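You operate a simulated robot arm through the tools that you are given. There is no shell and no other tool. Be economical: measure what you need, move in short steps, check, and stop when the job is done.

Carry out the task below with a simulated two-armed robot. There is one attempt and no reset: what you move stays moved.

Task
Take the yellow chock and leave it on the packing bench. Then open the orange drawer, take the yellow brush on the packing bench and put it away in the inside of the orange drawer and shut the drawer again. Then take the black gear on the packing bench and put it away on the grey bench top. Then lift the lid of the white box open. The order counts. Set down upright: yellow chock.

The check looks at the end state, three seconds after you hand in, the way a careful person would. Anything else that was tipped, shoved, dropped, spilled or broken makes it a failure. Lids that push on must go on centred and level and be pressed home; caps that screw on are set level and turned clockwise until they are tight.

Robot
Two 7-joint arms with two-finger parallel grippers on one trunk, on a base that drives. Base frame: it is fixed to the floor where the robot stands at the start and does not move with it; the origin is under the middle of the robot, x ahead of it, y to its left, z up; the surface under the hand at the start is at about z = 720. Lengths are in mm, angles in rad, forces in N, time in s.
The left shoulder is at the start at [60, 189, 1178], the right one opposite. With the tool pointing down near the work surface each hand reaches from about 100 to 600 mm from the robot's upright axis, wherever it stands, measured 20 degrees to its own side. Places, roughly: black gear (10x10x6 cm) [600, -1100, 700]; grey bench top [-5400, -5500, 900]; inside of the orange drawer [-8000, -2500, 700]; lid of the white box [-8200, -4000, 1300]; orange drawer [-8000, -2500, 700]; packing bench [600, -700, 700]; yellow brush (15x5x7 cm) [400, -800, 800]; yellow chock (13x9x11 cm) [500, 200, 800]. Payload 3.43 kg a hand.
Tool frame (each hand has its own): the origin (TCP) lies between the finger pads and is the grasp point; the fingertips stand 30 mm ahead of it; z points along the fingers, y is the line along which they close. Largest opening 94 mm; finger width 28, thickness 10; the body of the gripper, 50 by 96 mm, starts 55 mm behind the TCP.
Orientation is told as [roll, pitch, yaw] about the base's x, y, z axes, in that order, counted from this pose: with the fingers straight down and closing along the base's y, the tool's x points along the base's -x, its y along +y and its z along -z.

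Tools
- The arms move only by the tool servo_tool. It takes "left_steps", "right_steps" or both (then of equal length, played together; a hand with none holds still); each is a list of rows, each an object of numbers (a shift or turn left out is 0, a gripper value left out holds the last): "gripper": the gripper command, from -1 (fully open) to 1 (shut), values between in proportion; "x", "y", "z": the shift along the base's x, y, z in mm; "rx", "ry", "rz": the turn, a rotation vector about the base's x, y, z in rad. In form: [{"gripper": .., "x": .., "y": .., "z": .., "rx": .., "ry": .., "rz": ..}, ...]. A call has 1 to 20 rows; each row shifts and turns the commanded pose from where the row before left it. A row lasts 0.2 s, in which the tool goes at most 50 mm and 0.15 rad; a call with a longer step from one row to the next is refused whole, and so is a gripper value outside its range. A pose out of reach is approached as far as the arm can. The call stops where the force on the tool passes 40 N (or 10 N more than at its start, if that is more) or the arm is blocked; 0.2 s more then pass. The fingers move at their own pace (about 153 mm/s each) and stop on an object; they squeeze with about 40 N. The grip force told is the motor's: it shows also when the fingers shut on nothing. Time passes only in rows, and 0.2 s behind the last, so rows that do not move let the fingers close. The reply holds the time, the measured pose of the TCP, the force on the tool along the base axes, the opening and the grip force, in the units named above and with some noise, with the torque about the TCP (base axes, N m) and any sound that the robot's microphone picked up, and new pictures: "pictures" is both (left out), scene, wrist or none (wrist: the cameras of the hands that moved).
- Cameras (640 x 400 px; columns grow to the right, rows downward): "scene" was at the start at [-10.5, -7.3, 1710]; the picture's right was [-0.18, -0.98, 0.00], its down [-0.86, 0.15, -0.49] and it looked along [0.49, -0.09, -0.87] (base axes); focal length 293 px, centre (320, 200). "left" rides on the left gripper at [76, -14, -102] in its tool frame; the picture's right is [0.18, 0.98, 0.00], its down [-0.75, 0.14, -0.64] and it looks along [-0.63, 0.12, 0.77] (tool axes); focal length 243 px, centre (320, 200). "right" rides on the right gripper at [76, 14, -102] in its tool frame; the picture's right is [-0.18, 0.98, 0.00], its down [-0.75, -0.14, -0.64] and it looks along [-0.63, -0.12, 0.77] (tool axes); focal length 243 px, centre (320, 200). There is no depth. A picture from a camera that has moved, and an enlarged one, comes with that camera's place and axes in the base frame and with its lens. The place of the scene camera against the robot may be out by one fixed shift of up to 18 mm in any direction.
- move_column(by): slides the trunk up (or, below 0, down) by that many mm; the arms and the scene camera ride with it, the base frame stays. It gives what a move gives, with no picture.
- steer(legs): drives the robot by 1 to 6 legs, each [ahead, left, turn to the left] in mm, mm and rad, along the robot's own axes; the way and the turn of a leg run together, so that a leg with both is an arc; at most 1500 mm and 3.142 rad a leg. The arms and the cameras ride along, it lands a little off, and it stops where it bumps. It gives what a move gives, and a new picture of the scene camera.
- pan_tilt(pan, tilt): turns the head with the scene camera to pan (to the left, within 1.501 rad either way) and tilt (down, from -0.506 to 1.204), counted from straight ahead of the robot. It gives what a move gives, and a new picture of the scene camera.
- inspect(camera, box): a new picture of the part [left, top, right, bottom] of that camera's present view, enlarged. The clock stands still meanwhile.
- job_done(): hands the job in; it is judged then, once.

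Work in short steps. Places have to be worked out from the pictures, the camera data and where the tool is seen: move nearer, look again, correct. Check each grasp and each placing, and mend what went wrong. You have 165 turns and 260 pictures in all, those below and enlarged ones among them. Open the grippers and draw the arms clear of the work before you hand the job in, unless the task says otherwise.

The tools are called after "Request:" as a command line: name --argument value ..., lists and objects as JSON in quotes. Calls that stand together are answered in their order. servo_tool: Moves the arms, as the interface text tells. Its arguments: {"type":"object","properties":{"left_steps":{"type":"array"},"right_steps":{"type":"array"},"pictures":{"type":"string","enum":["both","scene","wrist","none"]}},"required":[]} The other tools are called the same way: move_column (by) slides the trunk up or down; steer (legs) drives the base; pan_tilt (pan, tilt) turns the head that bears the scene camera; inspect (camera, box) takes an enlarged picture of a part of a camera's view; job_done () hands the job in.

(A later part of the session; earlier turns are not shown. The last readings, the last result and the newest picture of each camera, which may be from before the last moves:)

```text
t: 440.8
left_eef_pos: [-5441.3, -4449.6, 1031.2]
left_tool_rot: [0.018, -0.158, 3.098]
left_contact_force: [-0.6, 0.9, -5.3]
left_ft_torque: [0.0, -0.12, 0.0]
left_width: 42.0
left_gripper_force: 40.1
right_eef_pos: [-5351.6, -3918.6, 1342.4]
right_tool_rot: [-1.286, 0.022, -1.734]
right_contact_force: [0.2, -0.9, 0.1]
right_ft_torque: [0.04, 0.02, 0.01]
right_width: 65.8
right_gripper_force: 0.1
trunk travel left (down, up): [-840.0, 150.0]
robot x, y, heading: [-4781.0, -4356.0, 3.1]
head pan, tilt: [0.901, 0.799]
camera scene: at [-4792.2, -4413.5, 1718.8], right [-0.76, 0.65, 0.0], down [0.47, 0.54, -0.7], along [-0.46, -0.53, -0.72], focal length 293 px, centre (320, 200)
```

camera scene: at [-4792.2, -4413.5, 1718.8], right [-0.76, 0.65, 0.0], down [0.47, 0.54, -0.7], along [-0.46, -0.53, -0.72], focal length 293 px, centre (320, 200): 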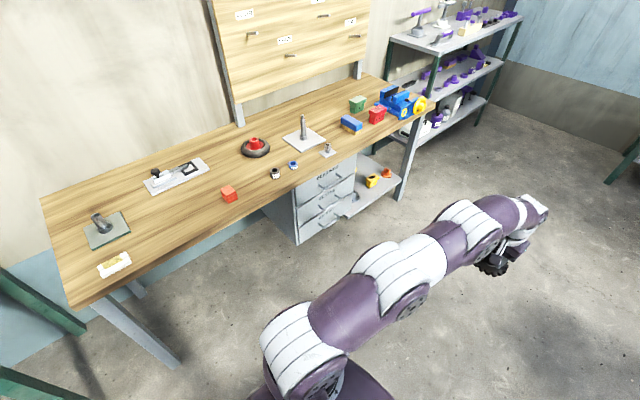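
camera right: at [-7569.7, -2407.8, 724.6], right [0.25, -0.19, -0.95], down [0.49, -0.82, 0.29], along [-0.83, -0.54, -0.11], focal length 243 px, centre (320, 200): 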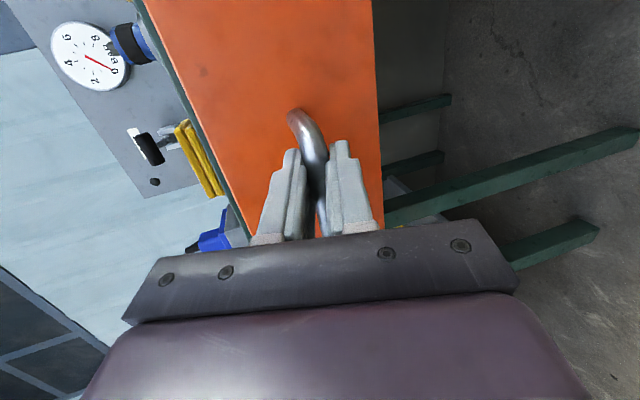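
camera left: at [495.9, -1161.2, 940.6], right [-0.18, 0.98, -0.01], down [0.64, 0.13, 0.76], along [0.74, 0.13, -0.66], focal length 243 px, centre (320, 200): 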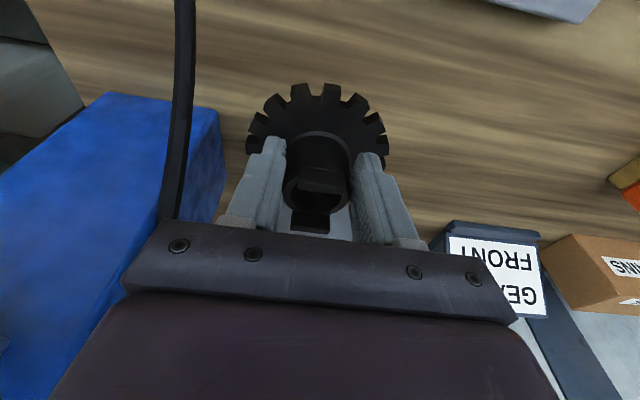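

Free spot on the bench around (−4860,−5310). Turn to face the bench.

Request:
steer --legs '[[0, 0, 1.61]]'

Request:
pan_tilt --pan 0.0 --tilt 0.75

```text
t: 445.0
left_eef_pos: [-4688.6, -5013.4, 1032.0]
left_tool_rot: [0.016, -0.159, -1.614]
left_contact_force: [-0.5, -0.2, -5.5]
left_ft_torque: [0.14, 0.0, -0.01]
left_width: 40.1
left_gripper_force: 39.6
right_eef_pos: [-5218.8, -4923.7, 1342.5]
right_tool_rot: [-1.287, 0.021, -0.162]
right_contact_force: [0.4, 0.4, -0.2]
right_ft_torque: [-0.02, 0.04, 0.0]
right_width: 65.8
right_gripper_force: 0.2
trunk travel left (down, up): [-840.0, 150.0]
robot x, y, heading: [-4783.5, -4355.7, -1.618]
head pan, tilt: [0.901, 0.799]
camera scene: at [-4734.4, -4344.0, 1718.8], right [-0.65, -0.76, 0.0], down [-0.54, 0.47, -0.7], along [0.53, -0.46, -0.72], focal length 293 px, centre (320, 200)
```

scene: 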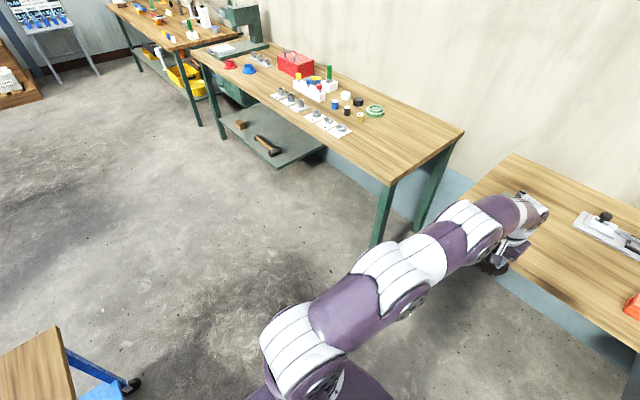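

```text
t: 446.2
left_eef_pos: [-4688.8, -5012.6, 1032.9]
left_tool_rot: [0.018, -0.16, -1.616]
left_contact_force: [0.5, 0.1, -4.9]
left_ft_torque: [0.14, 0.0, 0.05]
left_width: 40.1
left_gripper_force: 39.9
right_eef_pos: [-5218.8, -4924.1, 1343.4]
right_tool_rot: [-1.286, 0.021, -0.163]
right_contact_force: [-0.2, -0.6, -0.4]
right_ft_torque: [0.01, -0.02, 0.02]
right_width: 65.9
right_gripper_force: 0.0
trunk travel left (down, up): [-840.0, 150.0]
robot x, y, heading: [-4779.6, -4353.0, -1.615]
head pan, tilt: [0.0, 0.75]
camera scene: at [-4798.8, -4374.1, 1722.8], right [-1.0, 0.04, 0.0], down [0.03, 0.68, -0.73], along [-0.03, -0.73, -0.68], focal length 293 px, centre (320, 200)
```

scene: 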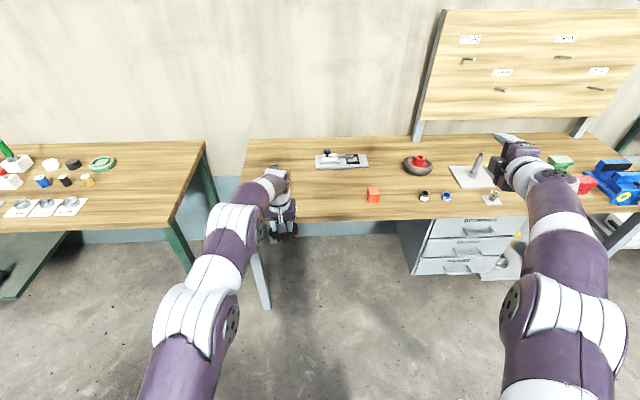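

Target spot (−4900,−5335), clear of plane tool and red cube. Drive to bring the gear over it.

Request:
steer --legs '[[0, -240, 0.044], [315, 0, 0]]'

Request:
inspect --camera "left" --box '[0, 0, 640, 400]'

```text
t: 449.7
left_eef_pos: [-4900.8, -5315.6, 1032.1]
left_tool_rot: [0.018, -0.157, -1.566]
left_contact_force: [-0.6, 0.0, -5.1]
left_ft_torque: [0.15, 0.0, -0.01]
left_width: 40.1
left_gripper_force: 39.9
right_eef_pos: [-5434.7, -5250.7, 1343.6]
right_tool_rot: [-1.29, 0.021, -0.116]
right_contact_force: [-0.3, 0.5, 0.7]
right_ft_torque: [0.0, -0.04, -0.02]
right_width: 65.8
right_gripper_force: 0.0
trunk travel left (down, up): [-840.0, 150.0]
robot x, y, heading: [-5027.2, -4664.1, -1.57]
head pan, tilt: [0.0, 0.75]
camera scene: at [-5041.3, -4680.6, 1722.8], right [-1.0, 0.0, 0.0], down [0.0, 0.68, -0.73], along [0.0, -0.73, -0.68], focal length 293 px, centre (320, 200)
```

scene: 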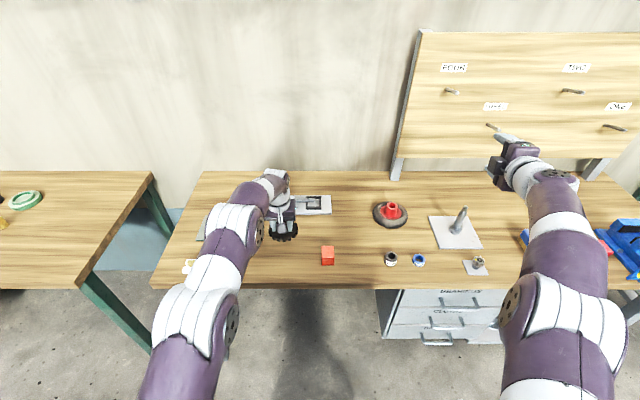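

```text
1.00 times, centred on (320, 200) of left (not enlarged: the box is as wide or as high as the picture)
camera zoom: at [-4918.7, -5224.0, 1120.8], right [0.98, 0.19, -0.01], down [0.13, -0.64, 0.76], along [0.13, -0.74, -0.65], focal length 243 px, centre (320, 200)
```

zoom: 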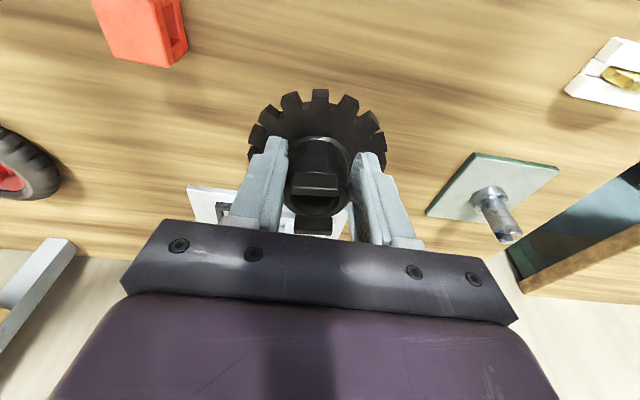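

Clear below. Lower, gently past z≈965.

Request:
servo_tool --left_steps '[{"z": -25}, {"z": -25}, {"z": -12}, {"z": -5}, {"z": -5}, {"z": -5}, {"z": -5}, {"z": -5}, {"z": -5}, {"z": -5}, {"z": -5}]' --pictures "wrist"

```text
t: 452.1
left_eef_pos: [-4902.3, -5316.3, 929.3]
left_tool_rot: [0.017, -0.157, -1.566]
left_contact_force: [0.4, 0.1, -6.6]
left_ft_torque: [0.14, 0.02, -0.01]
left_width: 40.0
left_gripper_force: 39.6
right_eef_pos: [-5435.7, -5250.8, 1342.3]
right_tool_rot: [-1.287, 0.023, -0.117]
right_contact_force: [0.8, -0.5, 0.6]
right_ft_torque: [0.01, 0.01, 0.04]
right_width: 65.8
right_gripper_force: 0.1
trunk travel left (down, up): [-840.0, 150.0]
robot x, y, heading: [-5024.9, -4660.9, -1.568]
head pan, tilt: [0.0, 0.75]
camera left: at [-4919.1, -5224.8, 1017.8], right [0.98, 0.19, -0.01], down [0.13, -0.64, 0.75], along [0.13, -0.74, -0.66], focal length 243 px, centre (320, 200)
```

left: 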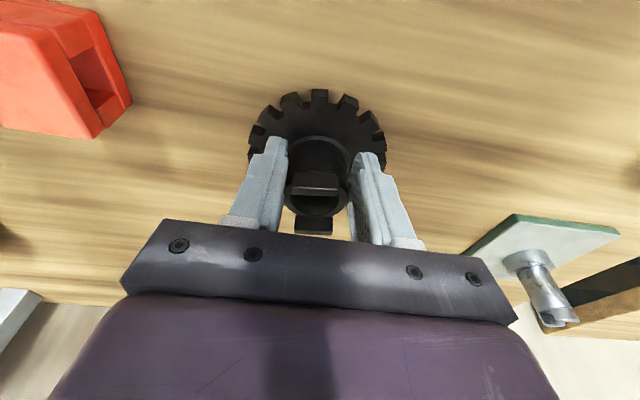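

Still in the air; continue in 5 mm then 3 mm rows.

Request:
servo_tool --left_steps '[{"z": -5}, {"z": -5}, {"z": -4}, {"z": -4}, {"z": -4}, {"z": -4}, {"z": -4}, {"z": -4}]' --pictures "none"

```text
t: 454.1
left_eef_pos: [-4901.6, -5318.5, 901.8]
left_tool_rot: [0.017, -0.168, -1.568]
left_contact_force: [1.4, 11.4, 26.8]
left_ft_torque: [1.11, 0.11, -0.04]
left_width: 29.6
left_gripper_force: 40.2
right_eef_pos: [-5436.2, -5247.4, 1343.6]
right_tool_rot: [-1.289, 0.02, -0.117]
right_contact_force: [-0.1, -0.5, 0.5]
right_ft_torque: [0.0, -0.04, -0.04]
right_width: 66.0
right_gripper_force: 0.0
trunk travel left (down, up): [-840.0, 150.0]
robot x, y, heading: [-5029.8, -4664.4, -1.567]
head pan, tilt: [0.0, 0.75]
stopped in row 8 (left hand): the force on the tool passed its limit at 44 N (the readings are from after the stop); the commanded pose is now the measured one
```

Contact; the width dropped to 29.6, so the hub shifted in the grip. Ease up 3 mm and look.

Request:
servo_tool --left_steps '[{"z": 3}]'

```text
t: 454.5
left_eef_pos: [-4901.2, -5316.8, 901.8]
left_tool_rot: [0.019, -0.167, -1.566]
left_contact_force: [-3.4, -5.7, 10.7]
left_ft_torque: [0.13, 0.29, 0.08]
left_width: 29.5
left_gripper_force: 40.1
right_eef_pos: [-5436.6, -5249.0, 1342.0]
right_tool_rot: [-1.288, 0.019, -0.118]
right_contact_force: [0.9, 0.7, 0.5]
right_ft_torque: [-0.01, 0.01, -0.03]
right_width: 65.6
right_gripper_force: 0.0
trunk travel left (down, up): [-840.0, 150.0]
robot x, y, heading: [-5025.8, -4661.8, -1.563]
head pan, tilt: [0.0, 0.75]
camera scene: at [-5042.9, -4679.7, 1722.6], right [-1.0, 0.0, 0.0], down [0.0, 0.68, -0.73], along [0.0, -0.73, -0.68], focal length 293 px, centre (320, 200)
camera left: at [-4918.4, -5224.8, 990.2], right [0.98, 0.19, -0.01], down [0.13, -0.64, 0.76], along [0.13, -0.75, -0.65], focal length 243 px, centre (320, 200)
```

scene: 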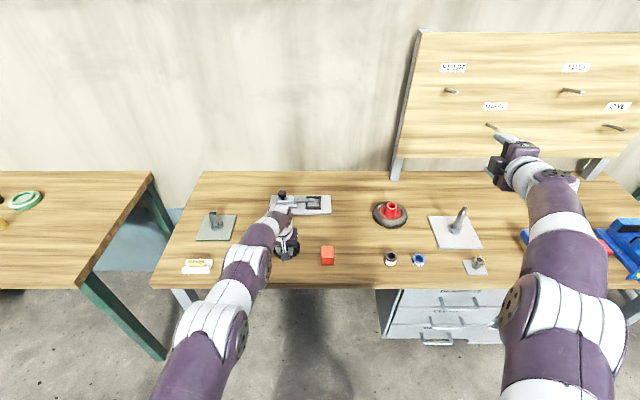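
left: 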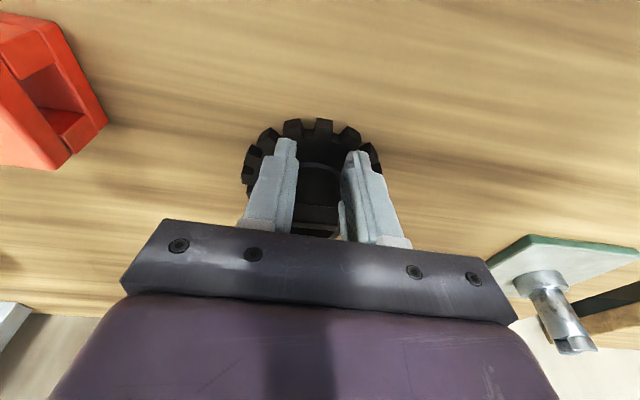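

The gear rests flat on the bench, with the pads slid lower. Open and lift away.

Request:
servo_tool --left_steps '[{"gripper": 0.2}, {"gripper": -0.4}, {"gripper": -0.6}, {"gripper": -0.6}, {"z": 20}, {"z": 30}, {"z": 40}, {"z": 40}]'

Request:
inspect --camera "scene" --box '[200, 170, 400, 295]'

```text
t: 456.3
left_eef_pos: [-4900.1, -5314.5, 1029.2]
left_tool_rot: [0.017, -0.161, -1.567]
left_contact_force: [0.4, 0.4, -0.3]
left_ft_torque: [0.02, 0.03, 0.04]
left_width: 75.4
left_gripper_force: 0.1
right_eef_pos: [-5435.9, -5250.3, 1343.8]
right_tool_rot: [-1.288, 0.022, -0.117]
right_contact_force: [-0.1, 0.1, 0.0]
right_ft_torque: [0.02, 0.0, -0.03]
right_width: 65.9
right_gripper_force: 0.1
trunk travel left (down, up): [-840.0, 150.0]
robot x, y, heading: [-5025.2, -4665.9, -1.564]
head pan, tilt: [0.0, 0.75]
camera scene: at [-5041.9, -4679.8, 1722.7], right [-1.0, 0.0, 0.0], down [0.0, 0.68, -0.73], along [0.0, -0.73, -0.68], focal length 293 px, centre (320, 200)
camera left: at [-4917.0, -5222.5, 1117.9], right [0.98, 0.19, -0.01], down [0.13, -0.64, 0.76], along [0.13, -0.75, -0.65], focal length 243 px, centre (320, 200)
```

scene: 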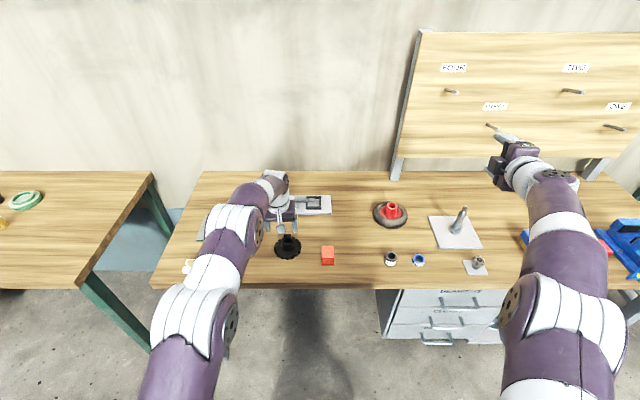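
left: 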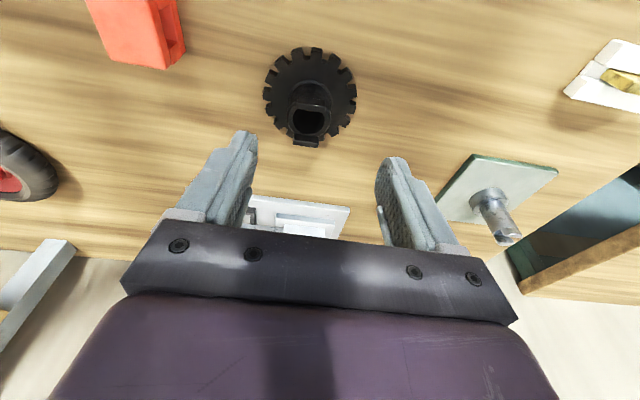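

```text
3.20 times, centred on (300, 232) of scene
camera zoom: at [-5041.9, -4679.8, 1722.7], right [-1.0, 0.0, 0.0], down [0.0, 0.68, -0.73], along [0.0, -0.73, -0.68], focal length 936 px, centre (384, 96)
```

zoom: 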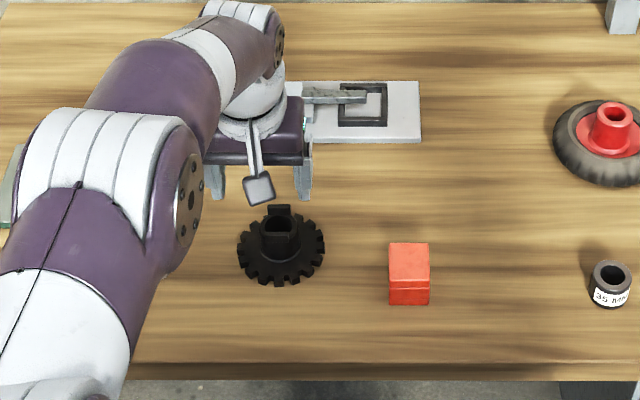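

Gear is placed flat. Now the white box: back off, turn to −x, drive toward the red panel.

Request:
steer --legs '[[-330, 0, 0], [0, 0, -1.575], [1400, 0, -0.02], [450, 0, 0]]'

Request:
pan_tilt --pan -0.25 --tilt 0.35

```text
t: 471.0
left_eef_pos: [-7494.1, -4491.7, 1031.1]
left_tool_rot: [0.018, -0.163, -3.123]
left_contact_force: [0.0, -0.4, 0.1]
left_ft_torque: [0.02, -0.02, 0.04]
left_width: 75.2
left_gripper_force: 0.1
right_eef_pos: [-7436.8, -3954.6, 1341.5]
right_tool_rot: [-1.288, 0.022, -1.673]
right_contact_force: [0.2, -0.2, -0.1]
right_ft_torque: [0.0, 0.01, 0.01]
right_width: 65.5
right_gripper_force: 0.1
trunk travel left (down, up): [-840.0, 150.0]
robot x, y, heading: [-6845.7, -4357.1, -3.126]
head pan, tilt: [0.0, 0.75]
camera scene: at [-6880.9, -4351.3, 1722.8], right [-0.02, 1.0, 0.0], down [0.68, 0.01, -0.73], along [-0.73, -0.01, -0.68], focal length 293 px, centre (320, 200)
```

scene: 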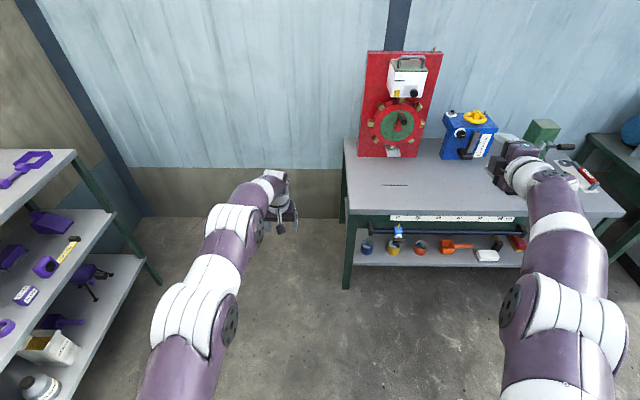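

```text
t: 471.9
left_eef_pos: [-7494.2, -4491.2, 1029.7]
left_tool_rot: [0.018, -0.161, -3.124]
left_contact_force: [0.2, -0.3, -0.2]
left_ft_torque: [-0.01, 0.04, 0.02]
left_width: 75.4
left_gripper_force: 0.1
right_eef_pos: [-7437.5, -3954.1, 1343.2]
right_tool_rot: [-1.287, 0.021, -1.673]
right_contact_force: [0.4, 0.8, 0.5]
right_ft_torque: [0.02, 0.01, -0.01]
right_width: 65.8
right_gripper_force: 0.0
trunk travel left (down, up): [-840.0, 150.0]
robot x, y, heading: [-6846.9, -4353.6, -3.128]
head pan, tilt: [-0.25, 0.351]
camera scene: at [-6889.6, -4328.5, 1758.4], right [0.23, 0.97, 0.0], down [0.34, -0.08, -0.94], along [-0.91, 0.21, -0.34], focal length 293 px, centre (320, 200)
```

scene: 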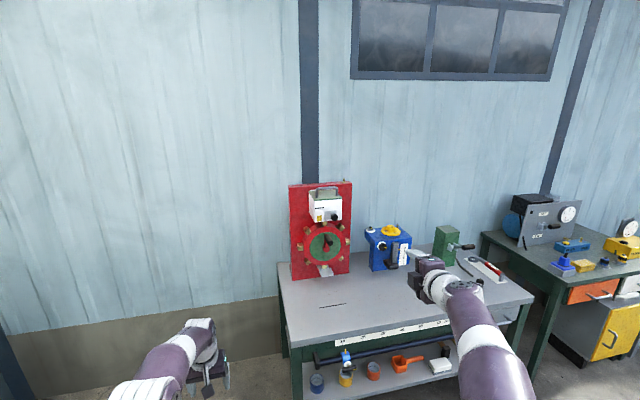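

Request:
inspect --camera "scene" --box '[280, 170, 376, 230]'

Request:
inspect --camera "scene" --box '[260, 160, 500, 310]'

```text
6.67 times, centred on (328, 200) of scene
camera zoom: at [-6889.6, -4328.5, 1758.4], right [0.23, 0.97, 0.0], down [0.34, -0.08, -0.94], along [-0.91, 0.21, -0.34], focal length 1950 px, centre (267, 200)
```

zoom: 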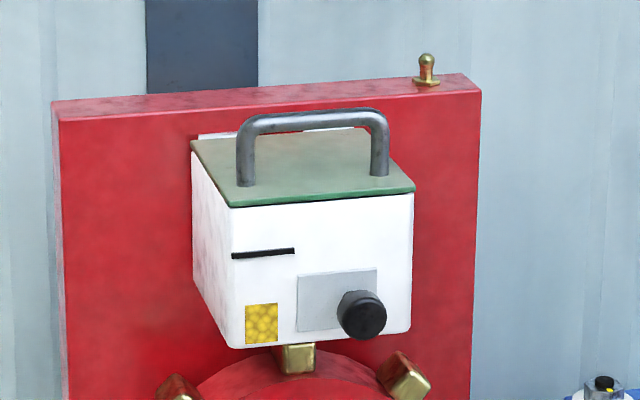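

```text
2.67 times, centred on (380, 235) of scene
camera zoom: at [-6889.6, -4328.5, 1758.4], right [0.23, 0.97, 0.0], down [0.34, -0.08, -0.94], along [-0.91, 0.21, -0.34], focal length 780 px, centre (160, 107)
```

zoom: 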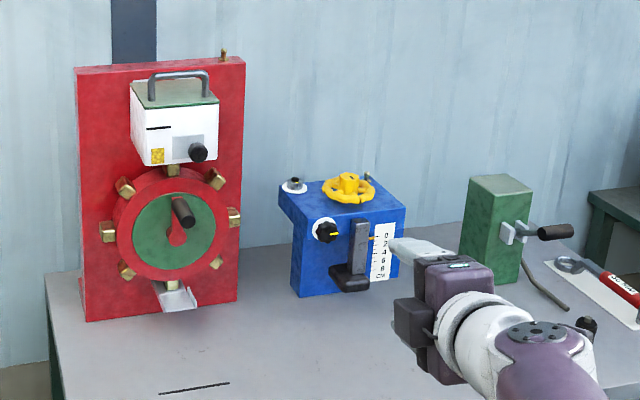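

The green lid on the white box has a U-bar at ≈(−8172, y −4047…−3947, z 1339); hinge at the back near x≈−8283. The right hand's pose (pointing −x, closing vertically, z 1343) suits it exactly. Retract the left hand and approach.

Request:
servo_tool --left_steps '[{"x": 40, "ry": -0.05}, {"x": 40, "ry": -0.05}, {"x": 40, "ry": -0.05}, {"x": 40}, {"x": 40}, {"x": 30}]' --pictures "none"

Request:
steer --legs '[[600, 34, 0]]'

Request:
inspect --camera "right" --box '[0, 0, 640, 400]'

```text
t: 473.3
left_eef_pos: [-7262.5, -4490.5, 1031.5]
left_tool_rot: [0.021, -0.015, -3.124]
left_contact_force: [0.3, 0.5, 0.9]
left_ft_torque: [0.01, 0.03, 0.0]
left_width: 75.0
left_gripper_force: 0.0
right_eef_pos: [-7436.2, -3954.5, 1342.8]
right_tool_rot: [-1.287, 0.02, -1.671]
right_contact_force: [0.8, 0.7, -0.5]
right_ft_torque: [0.01, 0.04, 0.04]
right_width: 65.5
right_gripper_force: 0.1
trunk travel left (down, up): [-840.0, 150.0]
robot x, y, heading: [-6844.4, -4356.5, -3.123]
head pan, tilt: [-0.25, 0.351]
```

```text
t: 476.7
left_eef_pos: [-7864.1, -4548.3, 1031.2]
left_tool_rot: [0.02, -0.012, -3.109]
left_contact_force: [-0.2, 0.0, 0.6]
left_ft_torque: [-0.04, 0.02, 0.0]
left_width: 75.2
left_gripper_force: 0.0
right_eef_pos: [-8045.3, -4014.9, 1344.3]
right_tool_rot: [-1.287, 0.02, -1.656]
right_contact_force: [0.7, 0.8, 0.5]
right_ft_torque: [0.0, 0.0, 0.03]
right_width: 65.6
right_gripper_force: 0.1
trunk travel left (down, up): [-840.0, 150.0]
robot x, y, heading: [-7445.8, -4409.1, -3.108]
head pan, tilt: [-0.25, 0.351]
camera scene: at [-7492.3, -4379.2, 1758.5], right [0.21, 0.98, 0.0], down [0.34, -0.07, -0.94], along [-0.92, 0.2, -0.34], focal length 293 px, centre (320, 200)
```

scene: 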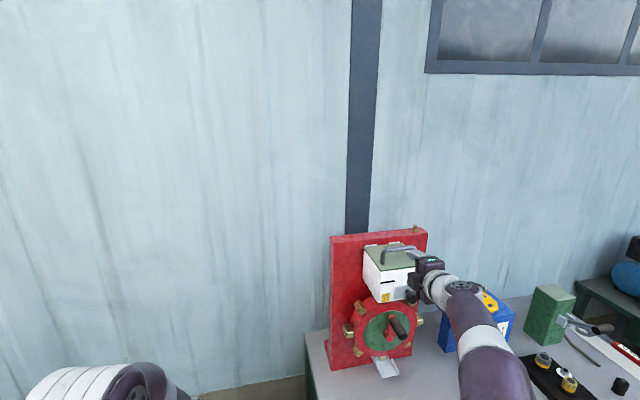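

```text
1.00 times, centred on (320, 200) of right (not enlarged: the box is as wide or as high as the picture)
camera zoom: at [-7937.9, -3947.7, 1361.6], right [0.26, -0.19, -0.95], down [0.51, -0.81, 0.3], along [-0.82, -0.56, -0.11], focal length 243 px, centre (320, 200)
```

zoom: 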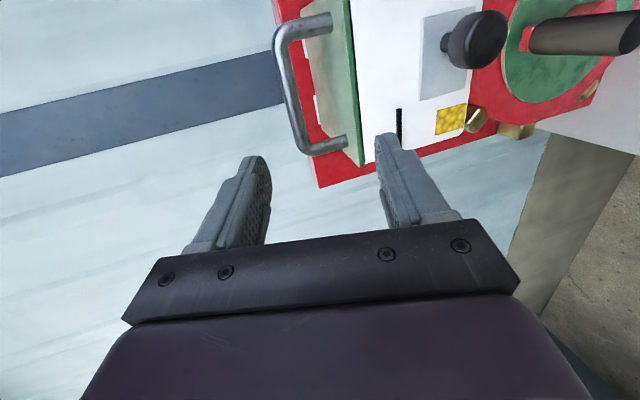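

Bar confirmed at z≈1333, y centre −3996. Narrow the gripper to ~40 mm and drive ahead 100 with heading correction.

Request:
servo_tool --right_steps '[{"gripper": 0.12, "z": -5}, {"gripper": 0.12}]' --pictures "none"

Request:
steer --legs '[[85, 0, -0.03]]'

Request:
inspect --camera "right" --box '[0, 0, 640, 400]'

```text
t: 477.3
left_eef_pos: [-7864.8, -4548.4, 1031.6]
left_tool_rot: [0.021, -0.012, -3.105]
left_contact_force: [0.5, -0.6, -0.1]
left_ft_torque: [0.01, 0.0, 0.0]
left_width: 74.9
left_gripper_force: 0.0
right_eef_pos: [-8046.7, -4013.4, 1340.3]
right_tool_rot: [-1.281, 0.018, -1.656]
right_contact_force: [0.0, 0.6, -0.5]
right_ft_torque: [0.02, -0.01, 0.0]
right_width: 41.3
right_gripper_force: 0.0
trunk travel left (down, up): [-840.0, 150.0]
robot x, y, heading: [-7442.7, -4404.4, -3.106]
head pan, tilt: [-0.25, 0.351]
```

```text
t: 478.4
left_eef_pos: [-7951.7, -4537.8, 1031.7]
left_tool_rot: [0.019, -0.013, -3.135]
left_contact_force: [-0.5, 0.1, -0.1]
left_ft_torque: [-0.02, 0.03, 0.0]
left_width: 75.4
left_gripper_force: 0.1
right_eef_pos: [-8119.0, -3998.2, 1340.9]
right_tool_rot: [-1.283, 0.019, -1.685]
right_contact_force: [-0.1, 0.1, 0.7]
right_ft_torque: [0.05, -0.02, 0.01]
right_width: 41.6
right_gripper_force: 0.1
trunk travel left (down, up): [-840.0, 150.0]
robot x, y, heading: [-7532.6, -4411.2, -3.137]
head pan, tilt: [-0.25, 0.351]
camera scene: at [-7574.7, -4380.3, 1758.5], right [0.24, 0.97, 0.0], down [0.33, -0.08, -0.94], along [-0.91, 0.23, -0.34], focal length 293 px, centre (320, 200)
```

scene: 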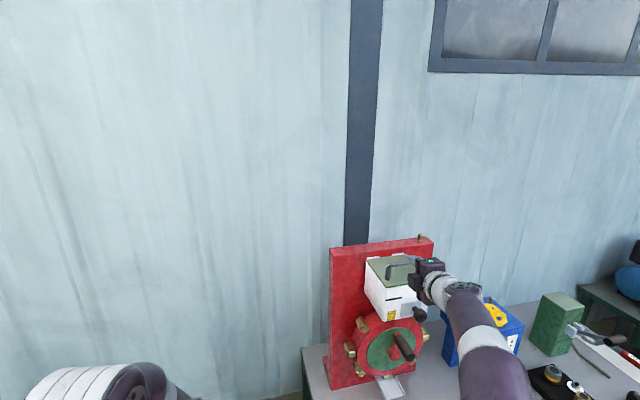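

```text
1.00 times, centred on (320, 200) of right (not enlarged: the box is as wide or as high as the picture)
camera zoom: at [-8007.9, -3934.0, 1358.7], right [0.26, -0.2, -0.95], down [0.49, -0.82, 0.3], along [-0.84, -0.54, -0.12], focal length 243 px, centre (320, 200)
```

zoom: 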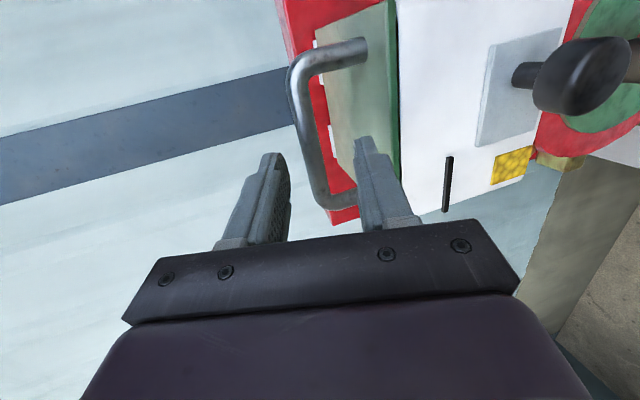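

Bar is between the fingers. Advance 40 mm, then close.

Request:
servo_tool --right_steps '[{"x": -10, "z": -2}, {"x": -10, "z": -2}, {"x": -10}, {"x": -10}, {}, {"gripper": 1}, {"gripper": 1}, {"gripper": 1}]' --pictures "wrist"

```text
t: 480.2
left_eef_pos: [-7952.0, -4538.1, 1030.5]
left_tool_rot: [0.021, -0.013, -3.138]
left_contact_force: [0.3, -0.5, -0.3]
left_ft_torque: [0.0, -0.02, -0.04]
left_width: 75.3
left_gripper_force: 0.1
right_eef_pos: [-8159.9, -3997.0, 1335.8]
right_tool_rot: [-1.282, 0.02, -1.684]
right_contact_force: [1.7, 0.4, -1.2]
right_ft_torque: [1.18, -0.04, 0.4]
right_width: 13.3
right_gripper_force: 44.8
trunk travel left (down, up): [-840.0, 150.0]
robot x, y, heading: [-7529.2, -4411.6, -3.134]
head pan, tilt: [-0.25, 0.351]
camera right: at [-8048.7, -3933.4, 1355.0], right [0.26, -0.2, -0.95], down [0.48, -0.82, 0.3], along [-0.84, -0.54, -0.12], focal length 243 px, centre (320, 200)
```

right: 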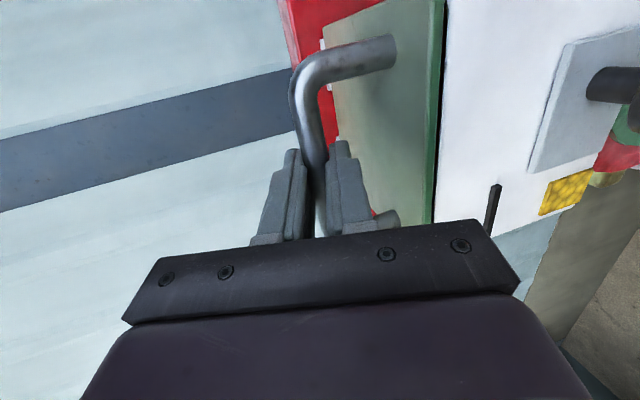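

Bar gripped. Begin lifting along the lid's arc (hinge behind), tilting the hand down partly as the lid turns.

Request:
servo_tool --right_steps '[{"x": -5, "z": 12, "ry": -0.05}, {"x": -7, "z": 12, "ry": -0.06}, {"x": -9, "z": 11, "ry": -0.07}, {"x": -10, "z": 10, "ry": -0.07}]'

```text
t: 481.2
left_eef_pos: [-7950.9, -4538.4, 1032.4]
left_tool_rot: [0.022, -0.013, -3.136]
left_contact_force: [-0.2, 0.1, -0.2]
left_ft_torque: [-0.01, -0.01, 0.0]
left_width: 75.1
left_gripper_force: 0.2
right_eef_pos: [-8188.7, -3997.5, 1381.1]
right_tool_rot: [-1.033, 0.047, -1.678]
right_contact_force: [3.0, 2.1, -0.9]
right_ft_torque: [0.52, -0.13, 1.62]
right_width: 13.5
right_gripper_force: 44.8
trunk travel left (down, up): [-840.0, 150.0]
robot x, y, heading: [-7532.2, -4406.7, -3.135]
head pan, tilt: [-0.25, 0.351]
camera scene: at [-7575.3, -4379.6, 1758.5], right [0.24, 0.97, 0.0], down [0.33, -0.08, -0.94], along [-0.91, 0.23, -0.34], focal length 293 px, centre (320, 200)
camera right: at [-8086.5, -3933.3, 1426.6], right [0.49, -0.2, -0.85], down [0.39, -0.82, 0.41], along [-0.78, -0.54, -0.32], focal length 243 px, centre (320, 200)
```

scene: 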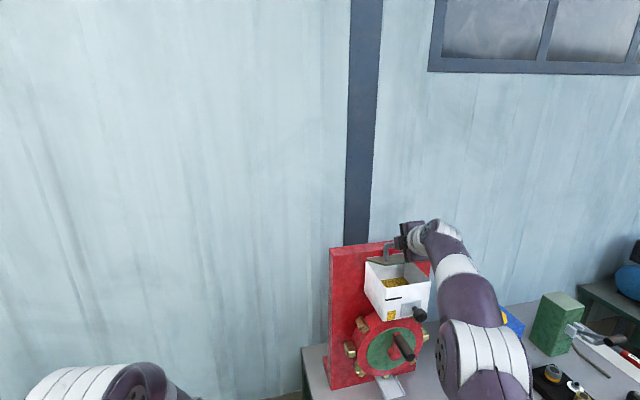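
right: 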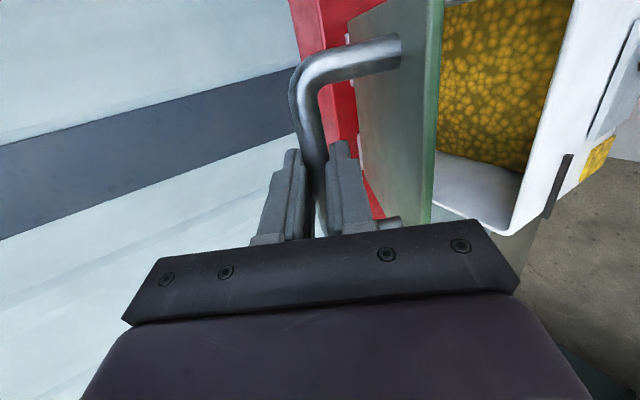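

The lid is opening smoothly (inside visible). Continue the arc with fuller rotation.

Request:
servo_tool --right_steps '[{"x": -10.5, "z": 9.5, "ry": -0.1}, {"x": -11.5, "z": 8, "ry": -0.1}, {"x": -12.5, "z": 6.5, "ry": -0.1}, {"x": -13, "z": 5, "ry": -0.1}]'

```text
t: 482.3
left_eef_pos: [-7948.2, -4533.7, 1032.1]
left_tool_rot: [0.021, -0.015, -3.14]
left_contact_force: [-0.5, 0.2, -0.5]
left_ft_torque: [0.01, -0.02, 0.02]
left_width: 75.3
left_gripper_force: 0.1
right_eef_pos: [-8188.8, -4000.1, 1378.6]
right_tool_rot: [-0.712, 0.09, -1.671]
right_contact_force: [15.9, 15.7, 10.0]
right_ft_torque: [0.88, -0.07, 0.67]
right_width: 14.0
right_gripper_force: 45.3
right hand out of reach, approached as far as the arm can: row 3, 4
trunk travel left (down, up): [-840.0, 150.0]
robot x, y, heading: [-7530.7, -4405.6, -3.143]
head pan, tilt: [-0.25, 0.351]
stopped in row 4 (right hand): the force on the tool passed its limit at 41 N (the readings are from after the stop); the commanded pose is now the measured one
camera scene: at [-7570.6, -4378.0, 1758.5], right [0.25, 0.97, 0.0], down [0.33, -0.09, -0.94], along [-0.91, 0.23, -0.34], focal length 293 px, centre (320, 200)
camera right: at [-8105.0, -3938.3, 1455.8], right [0.73, -0.2, -0.66], down [0.23, -0.83, 0.51], along [-0.64, -0.52, -0.56], focal length 243 px, centre (320, 200)
```

scene: 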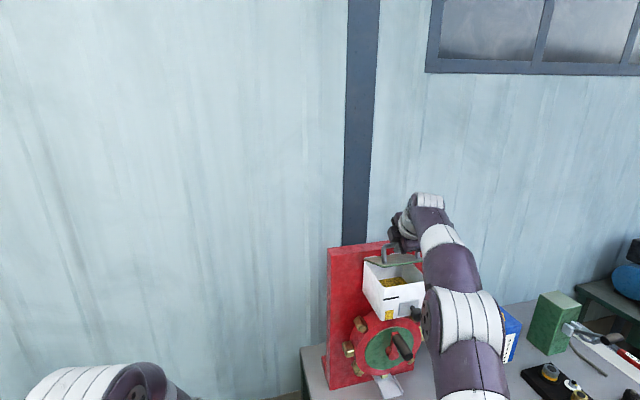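
right: 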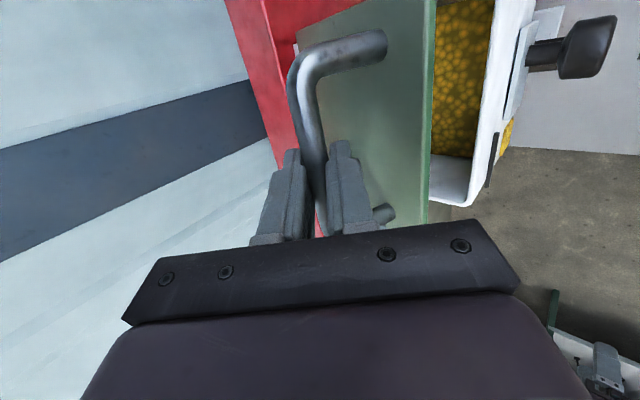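

Rotation hit the arm's limit, but the hand is already tilted enough. Continue with translation only, using small steps.

Request:
servo_tool --right_steps '[{"x": -5, "z": 5}, {"x": -6, "z": 4}, {"x": -6, "z": 4}]' --pictures "none"

```text
t: 483.1
left_eef_pos: [-7946.2, -4531.6, 1034.0]
left_tool_rot: [0.025, -0.02, -3.141]
left_contact_force: [0.7, 0.2, 0.3]
left_ft_torque: [0.0, 0.0, -0.03]
left_width: 74.9
left_gripper_force: 0.0
right_eef_pos: [-8190.3, -4000.1, 1380.2]
right_tool_rot: [-0.711, 0.08, -1.666]
right_contact_force: [23.3, 22.4, 15.9]
right_ft_torque: [1.02, -0.15, 0.95]
right_width: 13.9
right_gripper_force: 45.5
right hand out of reach, approached as far as the arm can: row 1, 2, 3
trunk travel left (down, up): [-840.0, 150.0]
robot x, y, heading: [-7528.7, -4406.7, -3.137]
head pan, tilt: [-0.25, 0.351]
```

Out of the arm's reach; use the trunk and base instead. Trunk +12, then drive ahead 20.

Request:
move_column --by 12

Request:
steer --legs '[[22, 0, 0]]'

```text
t: 483.7
left_eef_pos: [-7949.7, -4531.9, 1044.6]
left_tool_rot: [0.025, -0.014, -3.139]
left_contact_force: [0.2, -0.1, -0.4]
left_ft_torque: [0.0, -0.02, -0.01]
left_width: 75.1
left_gripper_force: 0.0
right_eef_pos: [-8196.4, -4000.8, 1386.4]
right_tool_rot: [-0.706, 0.077, -1.663]
right_contact_force: [6.9, 22.8, 4.9]
right_ft_torque: [0.33, -0.09, 1.2]
right_width: 14.1
right_gripper_force: 44.7
trunk travel left (down, up): [-852.0, 138.0]
robot x, y, heading: [-7534.6, -4408.0, -3.138]
head pan, tilt: [-0.25, 0.351]
```

```text
t: 484.7
left_eef_pos: [-7971.2, -4534.9, 1043.8]
left_tool_rot: [0.022, -0.015, -3.14]
left_contact_force: [0.2, -0.7, -0.5]
left_ft_torque: [0.03, -0.02, 0.0]
left_width: 75.2
left_gripper_force: 0.1
right_eef_pos: [-8216.8, -4001.8, 1400.9]
right_tool_rot: [-0.729, 0.092, -1.67]
right_contact_force: [7.7, 5.6, 6.8]
right_ft_torque: [0.0, -0.18, 1.5]
right_width: 13.8
right_gripper_force: 44.9
trunk travel left (down, up): [-852.0, 138.0]
robot x, y, heading: [-7551.8, -4407.1, -3.143]
head pan, tilt: [-0.25, 0.351]
stopped in leg 1: the force on the tool passed its limit at 45 N (the readings are from after the stop); the commanded pose is now the measured one
camera scene: at [-7594.6, -4378.7, 1770.4], right [0.25, 0.97, 0.0], down [0.33, -0.08, -0.94], along [-0.91, 0.23, -0.34], focal length 293 px, centre (320, 200)
```

scene: 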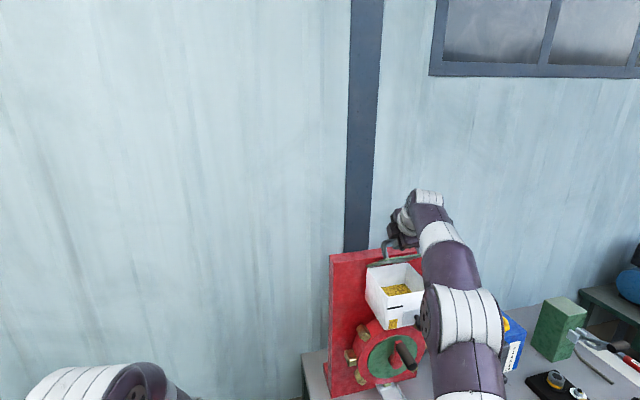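

Lid at ~38°. Continue: trunk +10, ahead 22.

Request:
move_column --by 10

Request:
steer --legs '[[25, 0, 0]]'

Request:
move_column --by 5

Request:
steer --legs '[[25, 0, 0]]'

Request:
inspect --camera "right" --box '[0, 0, 640, 400]'

```text
t: 485.2
left_eef_pos: [-7974.2, -4534.1, 1051.7]
left_tool_rot: [0.023, -0.01, -3.138]
left_contact_force: [0.0, 0.1, -0.2]
left_ft_torque: [-0.02, -0.02, -0.07]
left_width: 75.3
left_gripper_force: 0.0
right_eef_pos: [-8222.0, -4002.4, 1402.9]
right_tool_rot: [-0.716, 0.087, -1.665]
right_contact_force: [-1.6, 4.8, -9.4]
right_ft_torque: [0.9, -0.06, 0.95]
right_width: 13.8
right_gripper_force: 45.1
trunk travel left (down, up): [-862.0, 128.0]
robot x, y, heading: [-7548.4, -4410.7, -3.134]
head pan, tilt: [-0.25, 0.351]
```

```text
t: 486.1
left_eef_pos: [-7995.4, -4535.0, 1053.7]
left_tool_rot: [0.02, -0.016, -3.14]
left_contact_force: [0.9, 0.3, 0.0]
left_ft_torque: [-0.01, -0.01, -0.01]
left_width: 75.4
left_gripper_force: 0.1
right_eef_pos: [-8240.4, -4003.0, 1410.5]
right_tool_rot: [-0.727, 0.089, -1.669]
right_contact_force: [8.5, 8.4, 10.4]
right_ft_torque: [0.13, -0.2, 1.52]
right_width: 13.7
right_gripper_force: 44.9
trunk travel left (down, up): [-862.0, 128.0]
robot x, y, heading: [-7577.4, -4404.3, -3.143]
head pan, tilt: [-0.25, 0.351]
camera scene: at [-7617.3, -4377.9, 1780.6], right [0.25, 0.97, 0.0], down [0.33, -0.09, -0.94], along [-0.91, 0.23, -0.34], focal length 293 px, centre (320, 200)
```

scene: 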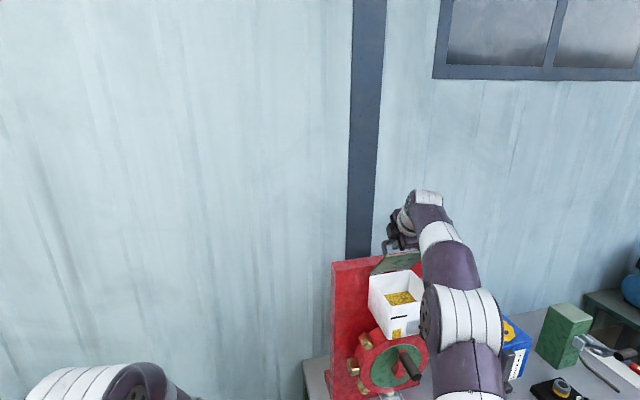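

```text
t: 486.6
left_eef_pos: [-7998.3, -4535.1, 1057.8]
left_tool_rot: [0.02, -0.012, -3.139]
left_contact_force: [-0.6, 0.1, -0.4]
left_ft_torque: [0.02, 0.0, 0.02]
left_width: 75.3
left_gripper_force: 0.1
right_eef_pos: [-8244.6, -4001.1, 1410.7]
right_tool_rot: [-0.72, 0.09, -1.667]
right_contact_force: [0.9, 0.6, -6.7]
right_ft_torque: [1.46, -0.21, 0.52]
right_width: 13.4
right_gripper_force: 44.9
trunk travel left (down, up): [-867.0, 123.0]
robot x, y, heading: [-7578.2, -4407.0, -3.138]
head pan, tilt: [-0.25, 0.351]
```

```text
t: 487.4
left_eef_pos: [-8020.3, -4534.7, 1058.0]
left_tool_rot: [0.022, -0.014, -3.14]
left_contact_force: [0.8, 0.1, -0.9]
left_ft_torque: [0.02, -0.01, 0.01]
left_width: 75.2
left_gripper_force: 0.2
right_eef_pos: [-8265.0, -4003.0, 1414.4]
right_tool_rot: [-0.725, 0.089, -1.667]
right_contact_force: [5.2, 5.6, 4.2]
right_ft_torque: [0.5, -0.17, 1.22]
right_width: 13.6
right_gripper_force: 44.8
trunk travel left (down, up): [-867.0, 123.0]
robot x, y, heading: [-7598.5, -4412.5, -3.14]
head pan, tilt: [-0.25, 0.351]
camera scene: at [-7642.1, -4378.1, 1785.5], right [0.24, 0.97, 0.0], down [0.33, -0.08, -0.94], along [-0.91, 0.23, -0.34], focal length 293 px, centre (320, 200)
```

scene: 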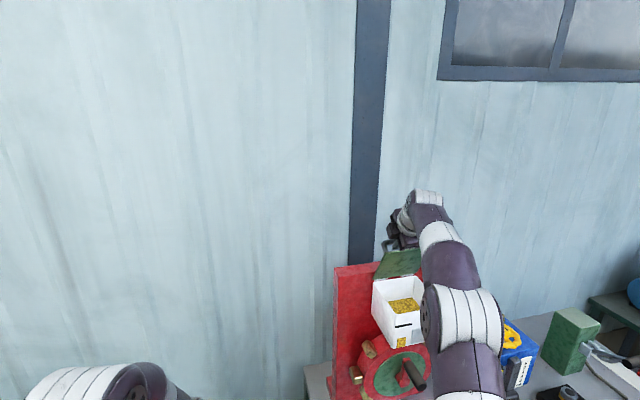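

```text
1.00 times, centred on (320, 200) of right (not enlarged: the box is as wide or as high as the picture)
camera zoom: at [-8179.5, -3940.9, 1490.3], right [0.72, -0.2, -0.67], down [0.24, -0.83, 0.5], along [-0.65, -0.52, -0.55], focal length 243 px, centre (320, 200)
```

zoom: 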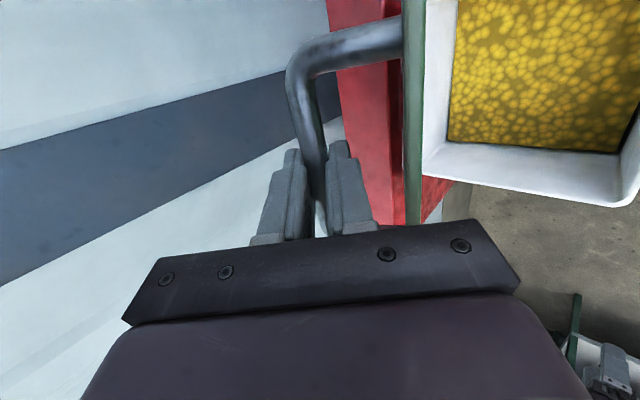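

Lid at ~63°. Continue ahead 25 and 20.

Request:
steer --legs '[[26, 0, 0]]'

Request:
move_column --by -3

Request:
steer --legs '[[24, 0, 0]]'

Request:
inspect --camera "right" --box '[0, 0, 640, 400]'

```text
t: 488.2
left_eef_pos: [-8045.6, -4534.7, 1059.2]
left_tool_rot: [0.021, -0.015, -3.14]
left_contact_force: [-0.1, 0.1, -0.4]
left_ft_torque: [-0.03, 0.0, -0.04]
left_width: 74.9
left_gripper_force: 0.1
right_eef_pos: [-8290.2, -4003.4, 1414.9]
right_tool_rot: [-0.723, 0.092, -1.667]
right_contact_force: [4.4, 2.6, 1.0]
right_ft_torque: [0.86, -0.24, 0.95]
right_width: 13.5
right_gripper_force: 45.1
trunk travel left (down, up): [-867.0, 123.0]
robot x, y, heading: [-7626.3, -4407.4, -3.14]
head pan, tilt: [-0.25, 0.351]
camera scene: at [-7668.2, -4378.6, 1785.4], right [0.24, 0.97, 0.0], down [0.33, -0.08, -0.94], along [-0.91, 0.23, -0.34], focal length 293 px, centre (320, 200)
```

scene: 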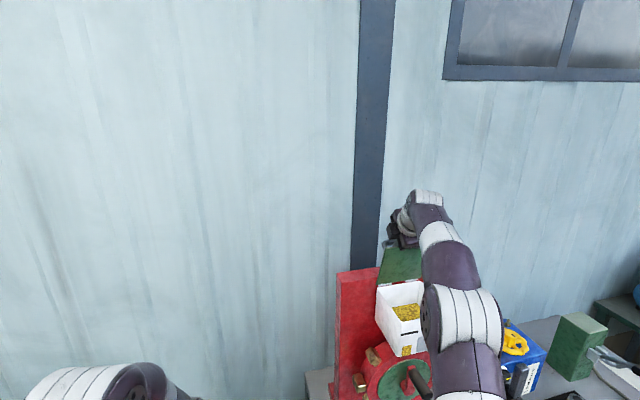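

```text
t: 488.7
left_eef_pos: [-8047.1, -4535.5, 1054.2]
left_tool_rot: [0.021, -0.013, -3.138]
left_contact_force: [0.2, 0.2, 0.6]
left_ft_torque: [-0.04, 0.01, -0.02]
left_width: 75.3
left_gripper_force: 0.0
right_eef_pos: [-8293.0, -4002.6, 1414.5]
right_tool_rot: [-0.732, 0.095, -1.669]
right_contact_force: [-5.3, 5.4, 16.0]
right_ft_torque: [0.49, 0.28, 0.94]
right_width: 13.6
right_gripper_force: 45.2
trunk travel left (down, up): [-864.0, 126.0]
robot x, y, heading: [-7626.0, -4407.2, -3.145]
head pan, tilt: [-0.25, 0.351]
```

```text
t: 489.6
left_eef_pos: [-8057.7, -4535.6, 1055.4]
left_tool_rot: [0.016, -0.014, 3.132]
left_contact_force: [0.6, -0.2, 0.6]
left_ft_torque: [-0.03, 0.0, 0.0]
left_width: 75.4
left_gripper_force: 0.1
right_eef_pos: [-8295.7, -4003.2, 1413.5]
right_tool_rot: [-0.724, 0.094, -1.678]
right_contact_force: [-2.1, -9.7, 16.2]
right_ft_torque: [0.11, 0.18, 1.74]
right_width: 13.8
right_gripper_force: 45.3
trunk travel left (down, up): [-864.0, 126.0]
robot x, y, heading: [-7633.4, -4409.5, 3.128]
head pan, tilt: [-0.25, 0.351]
camera scene: at [-7678.7, -4387.6, 1782.7], right [0.26, 0.97, 0.0], down [0.33, -0.08, -0.94], along [-0.91, 0.24, -0.34], focal length 293 px, centre (320, 200)
```

scene: 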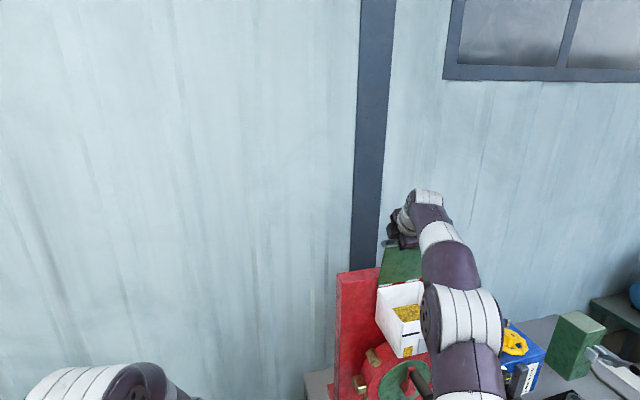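

```text
1.00 times, centred on (320, 200) of right (not enlarged: the box is as wide or as high as the picture)
camera zoom: at [-8209.9, -3942.2, 1489.1], right [0.72, -0.2, -0.67], down [0.23, -0.83, 0.5], along [-0.66, -0.51, -0.55], focal length 243 px, centre (320, 200)
```

zoom: 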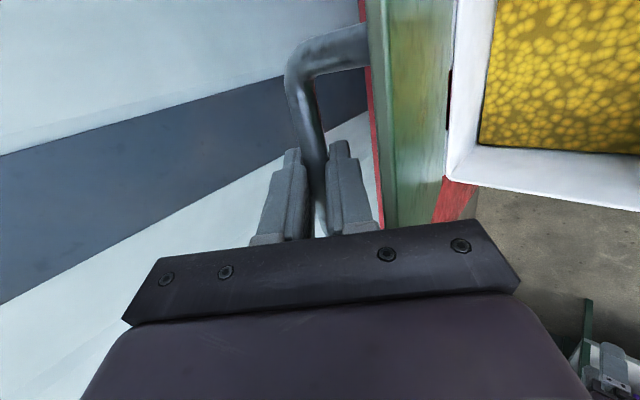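

The drive stopped at ~78°; the lid's edge may be touching my palm. Zoom in to see.

Request:
inspect --camera "right" --box '[220, 100, 540, 300]'

Request:
inspect --camera "scene" --box '[320, 170, 480, 400]'

```text
2.00 times, centred on (380, 200) of right
camera zoom: at [-8209.9, -3942.2, 1489.1], right [0.72, -0.2, -0.67], down [0.23, -0.83, 0.5], along [-0.66, -0.51, -0.55], focal length 485 px, centre (200, 200)
```

zoom: 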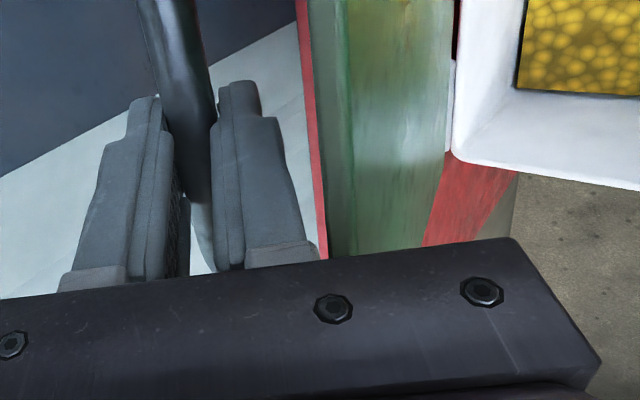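

```text
1.74 times, centred on (400, 285) of scene
camera zoom: at [-7678.7, -4387.6, 1782.7], right [0.26, 0.97, 0.0], down [0.33, -0.08, -0.94], along [-0.91, 0.24, -0.34], focal length 509 px, centre (181, 52)
```

zoom: 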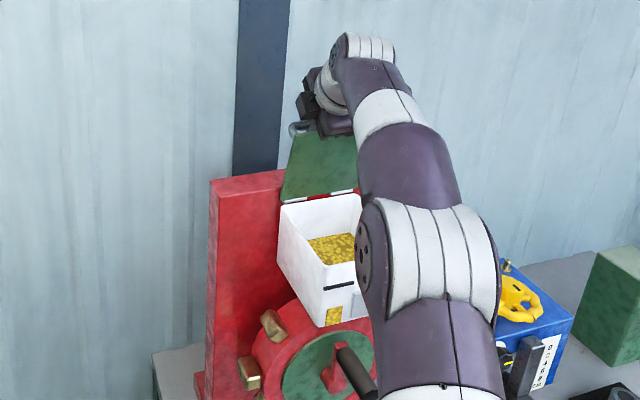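

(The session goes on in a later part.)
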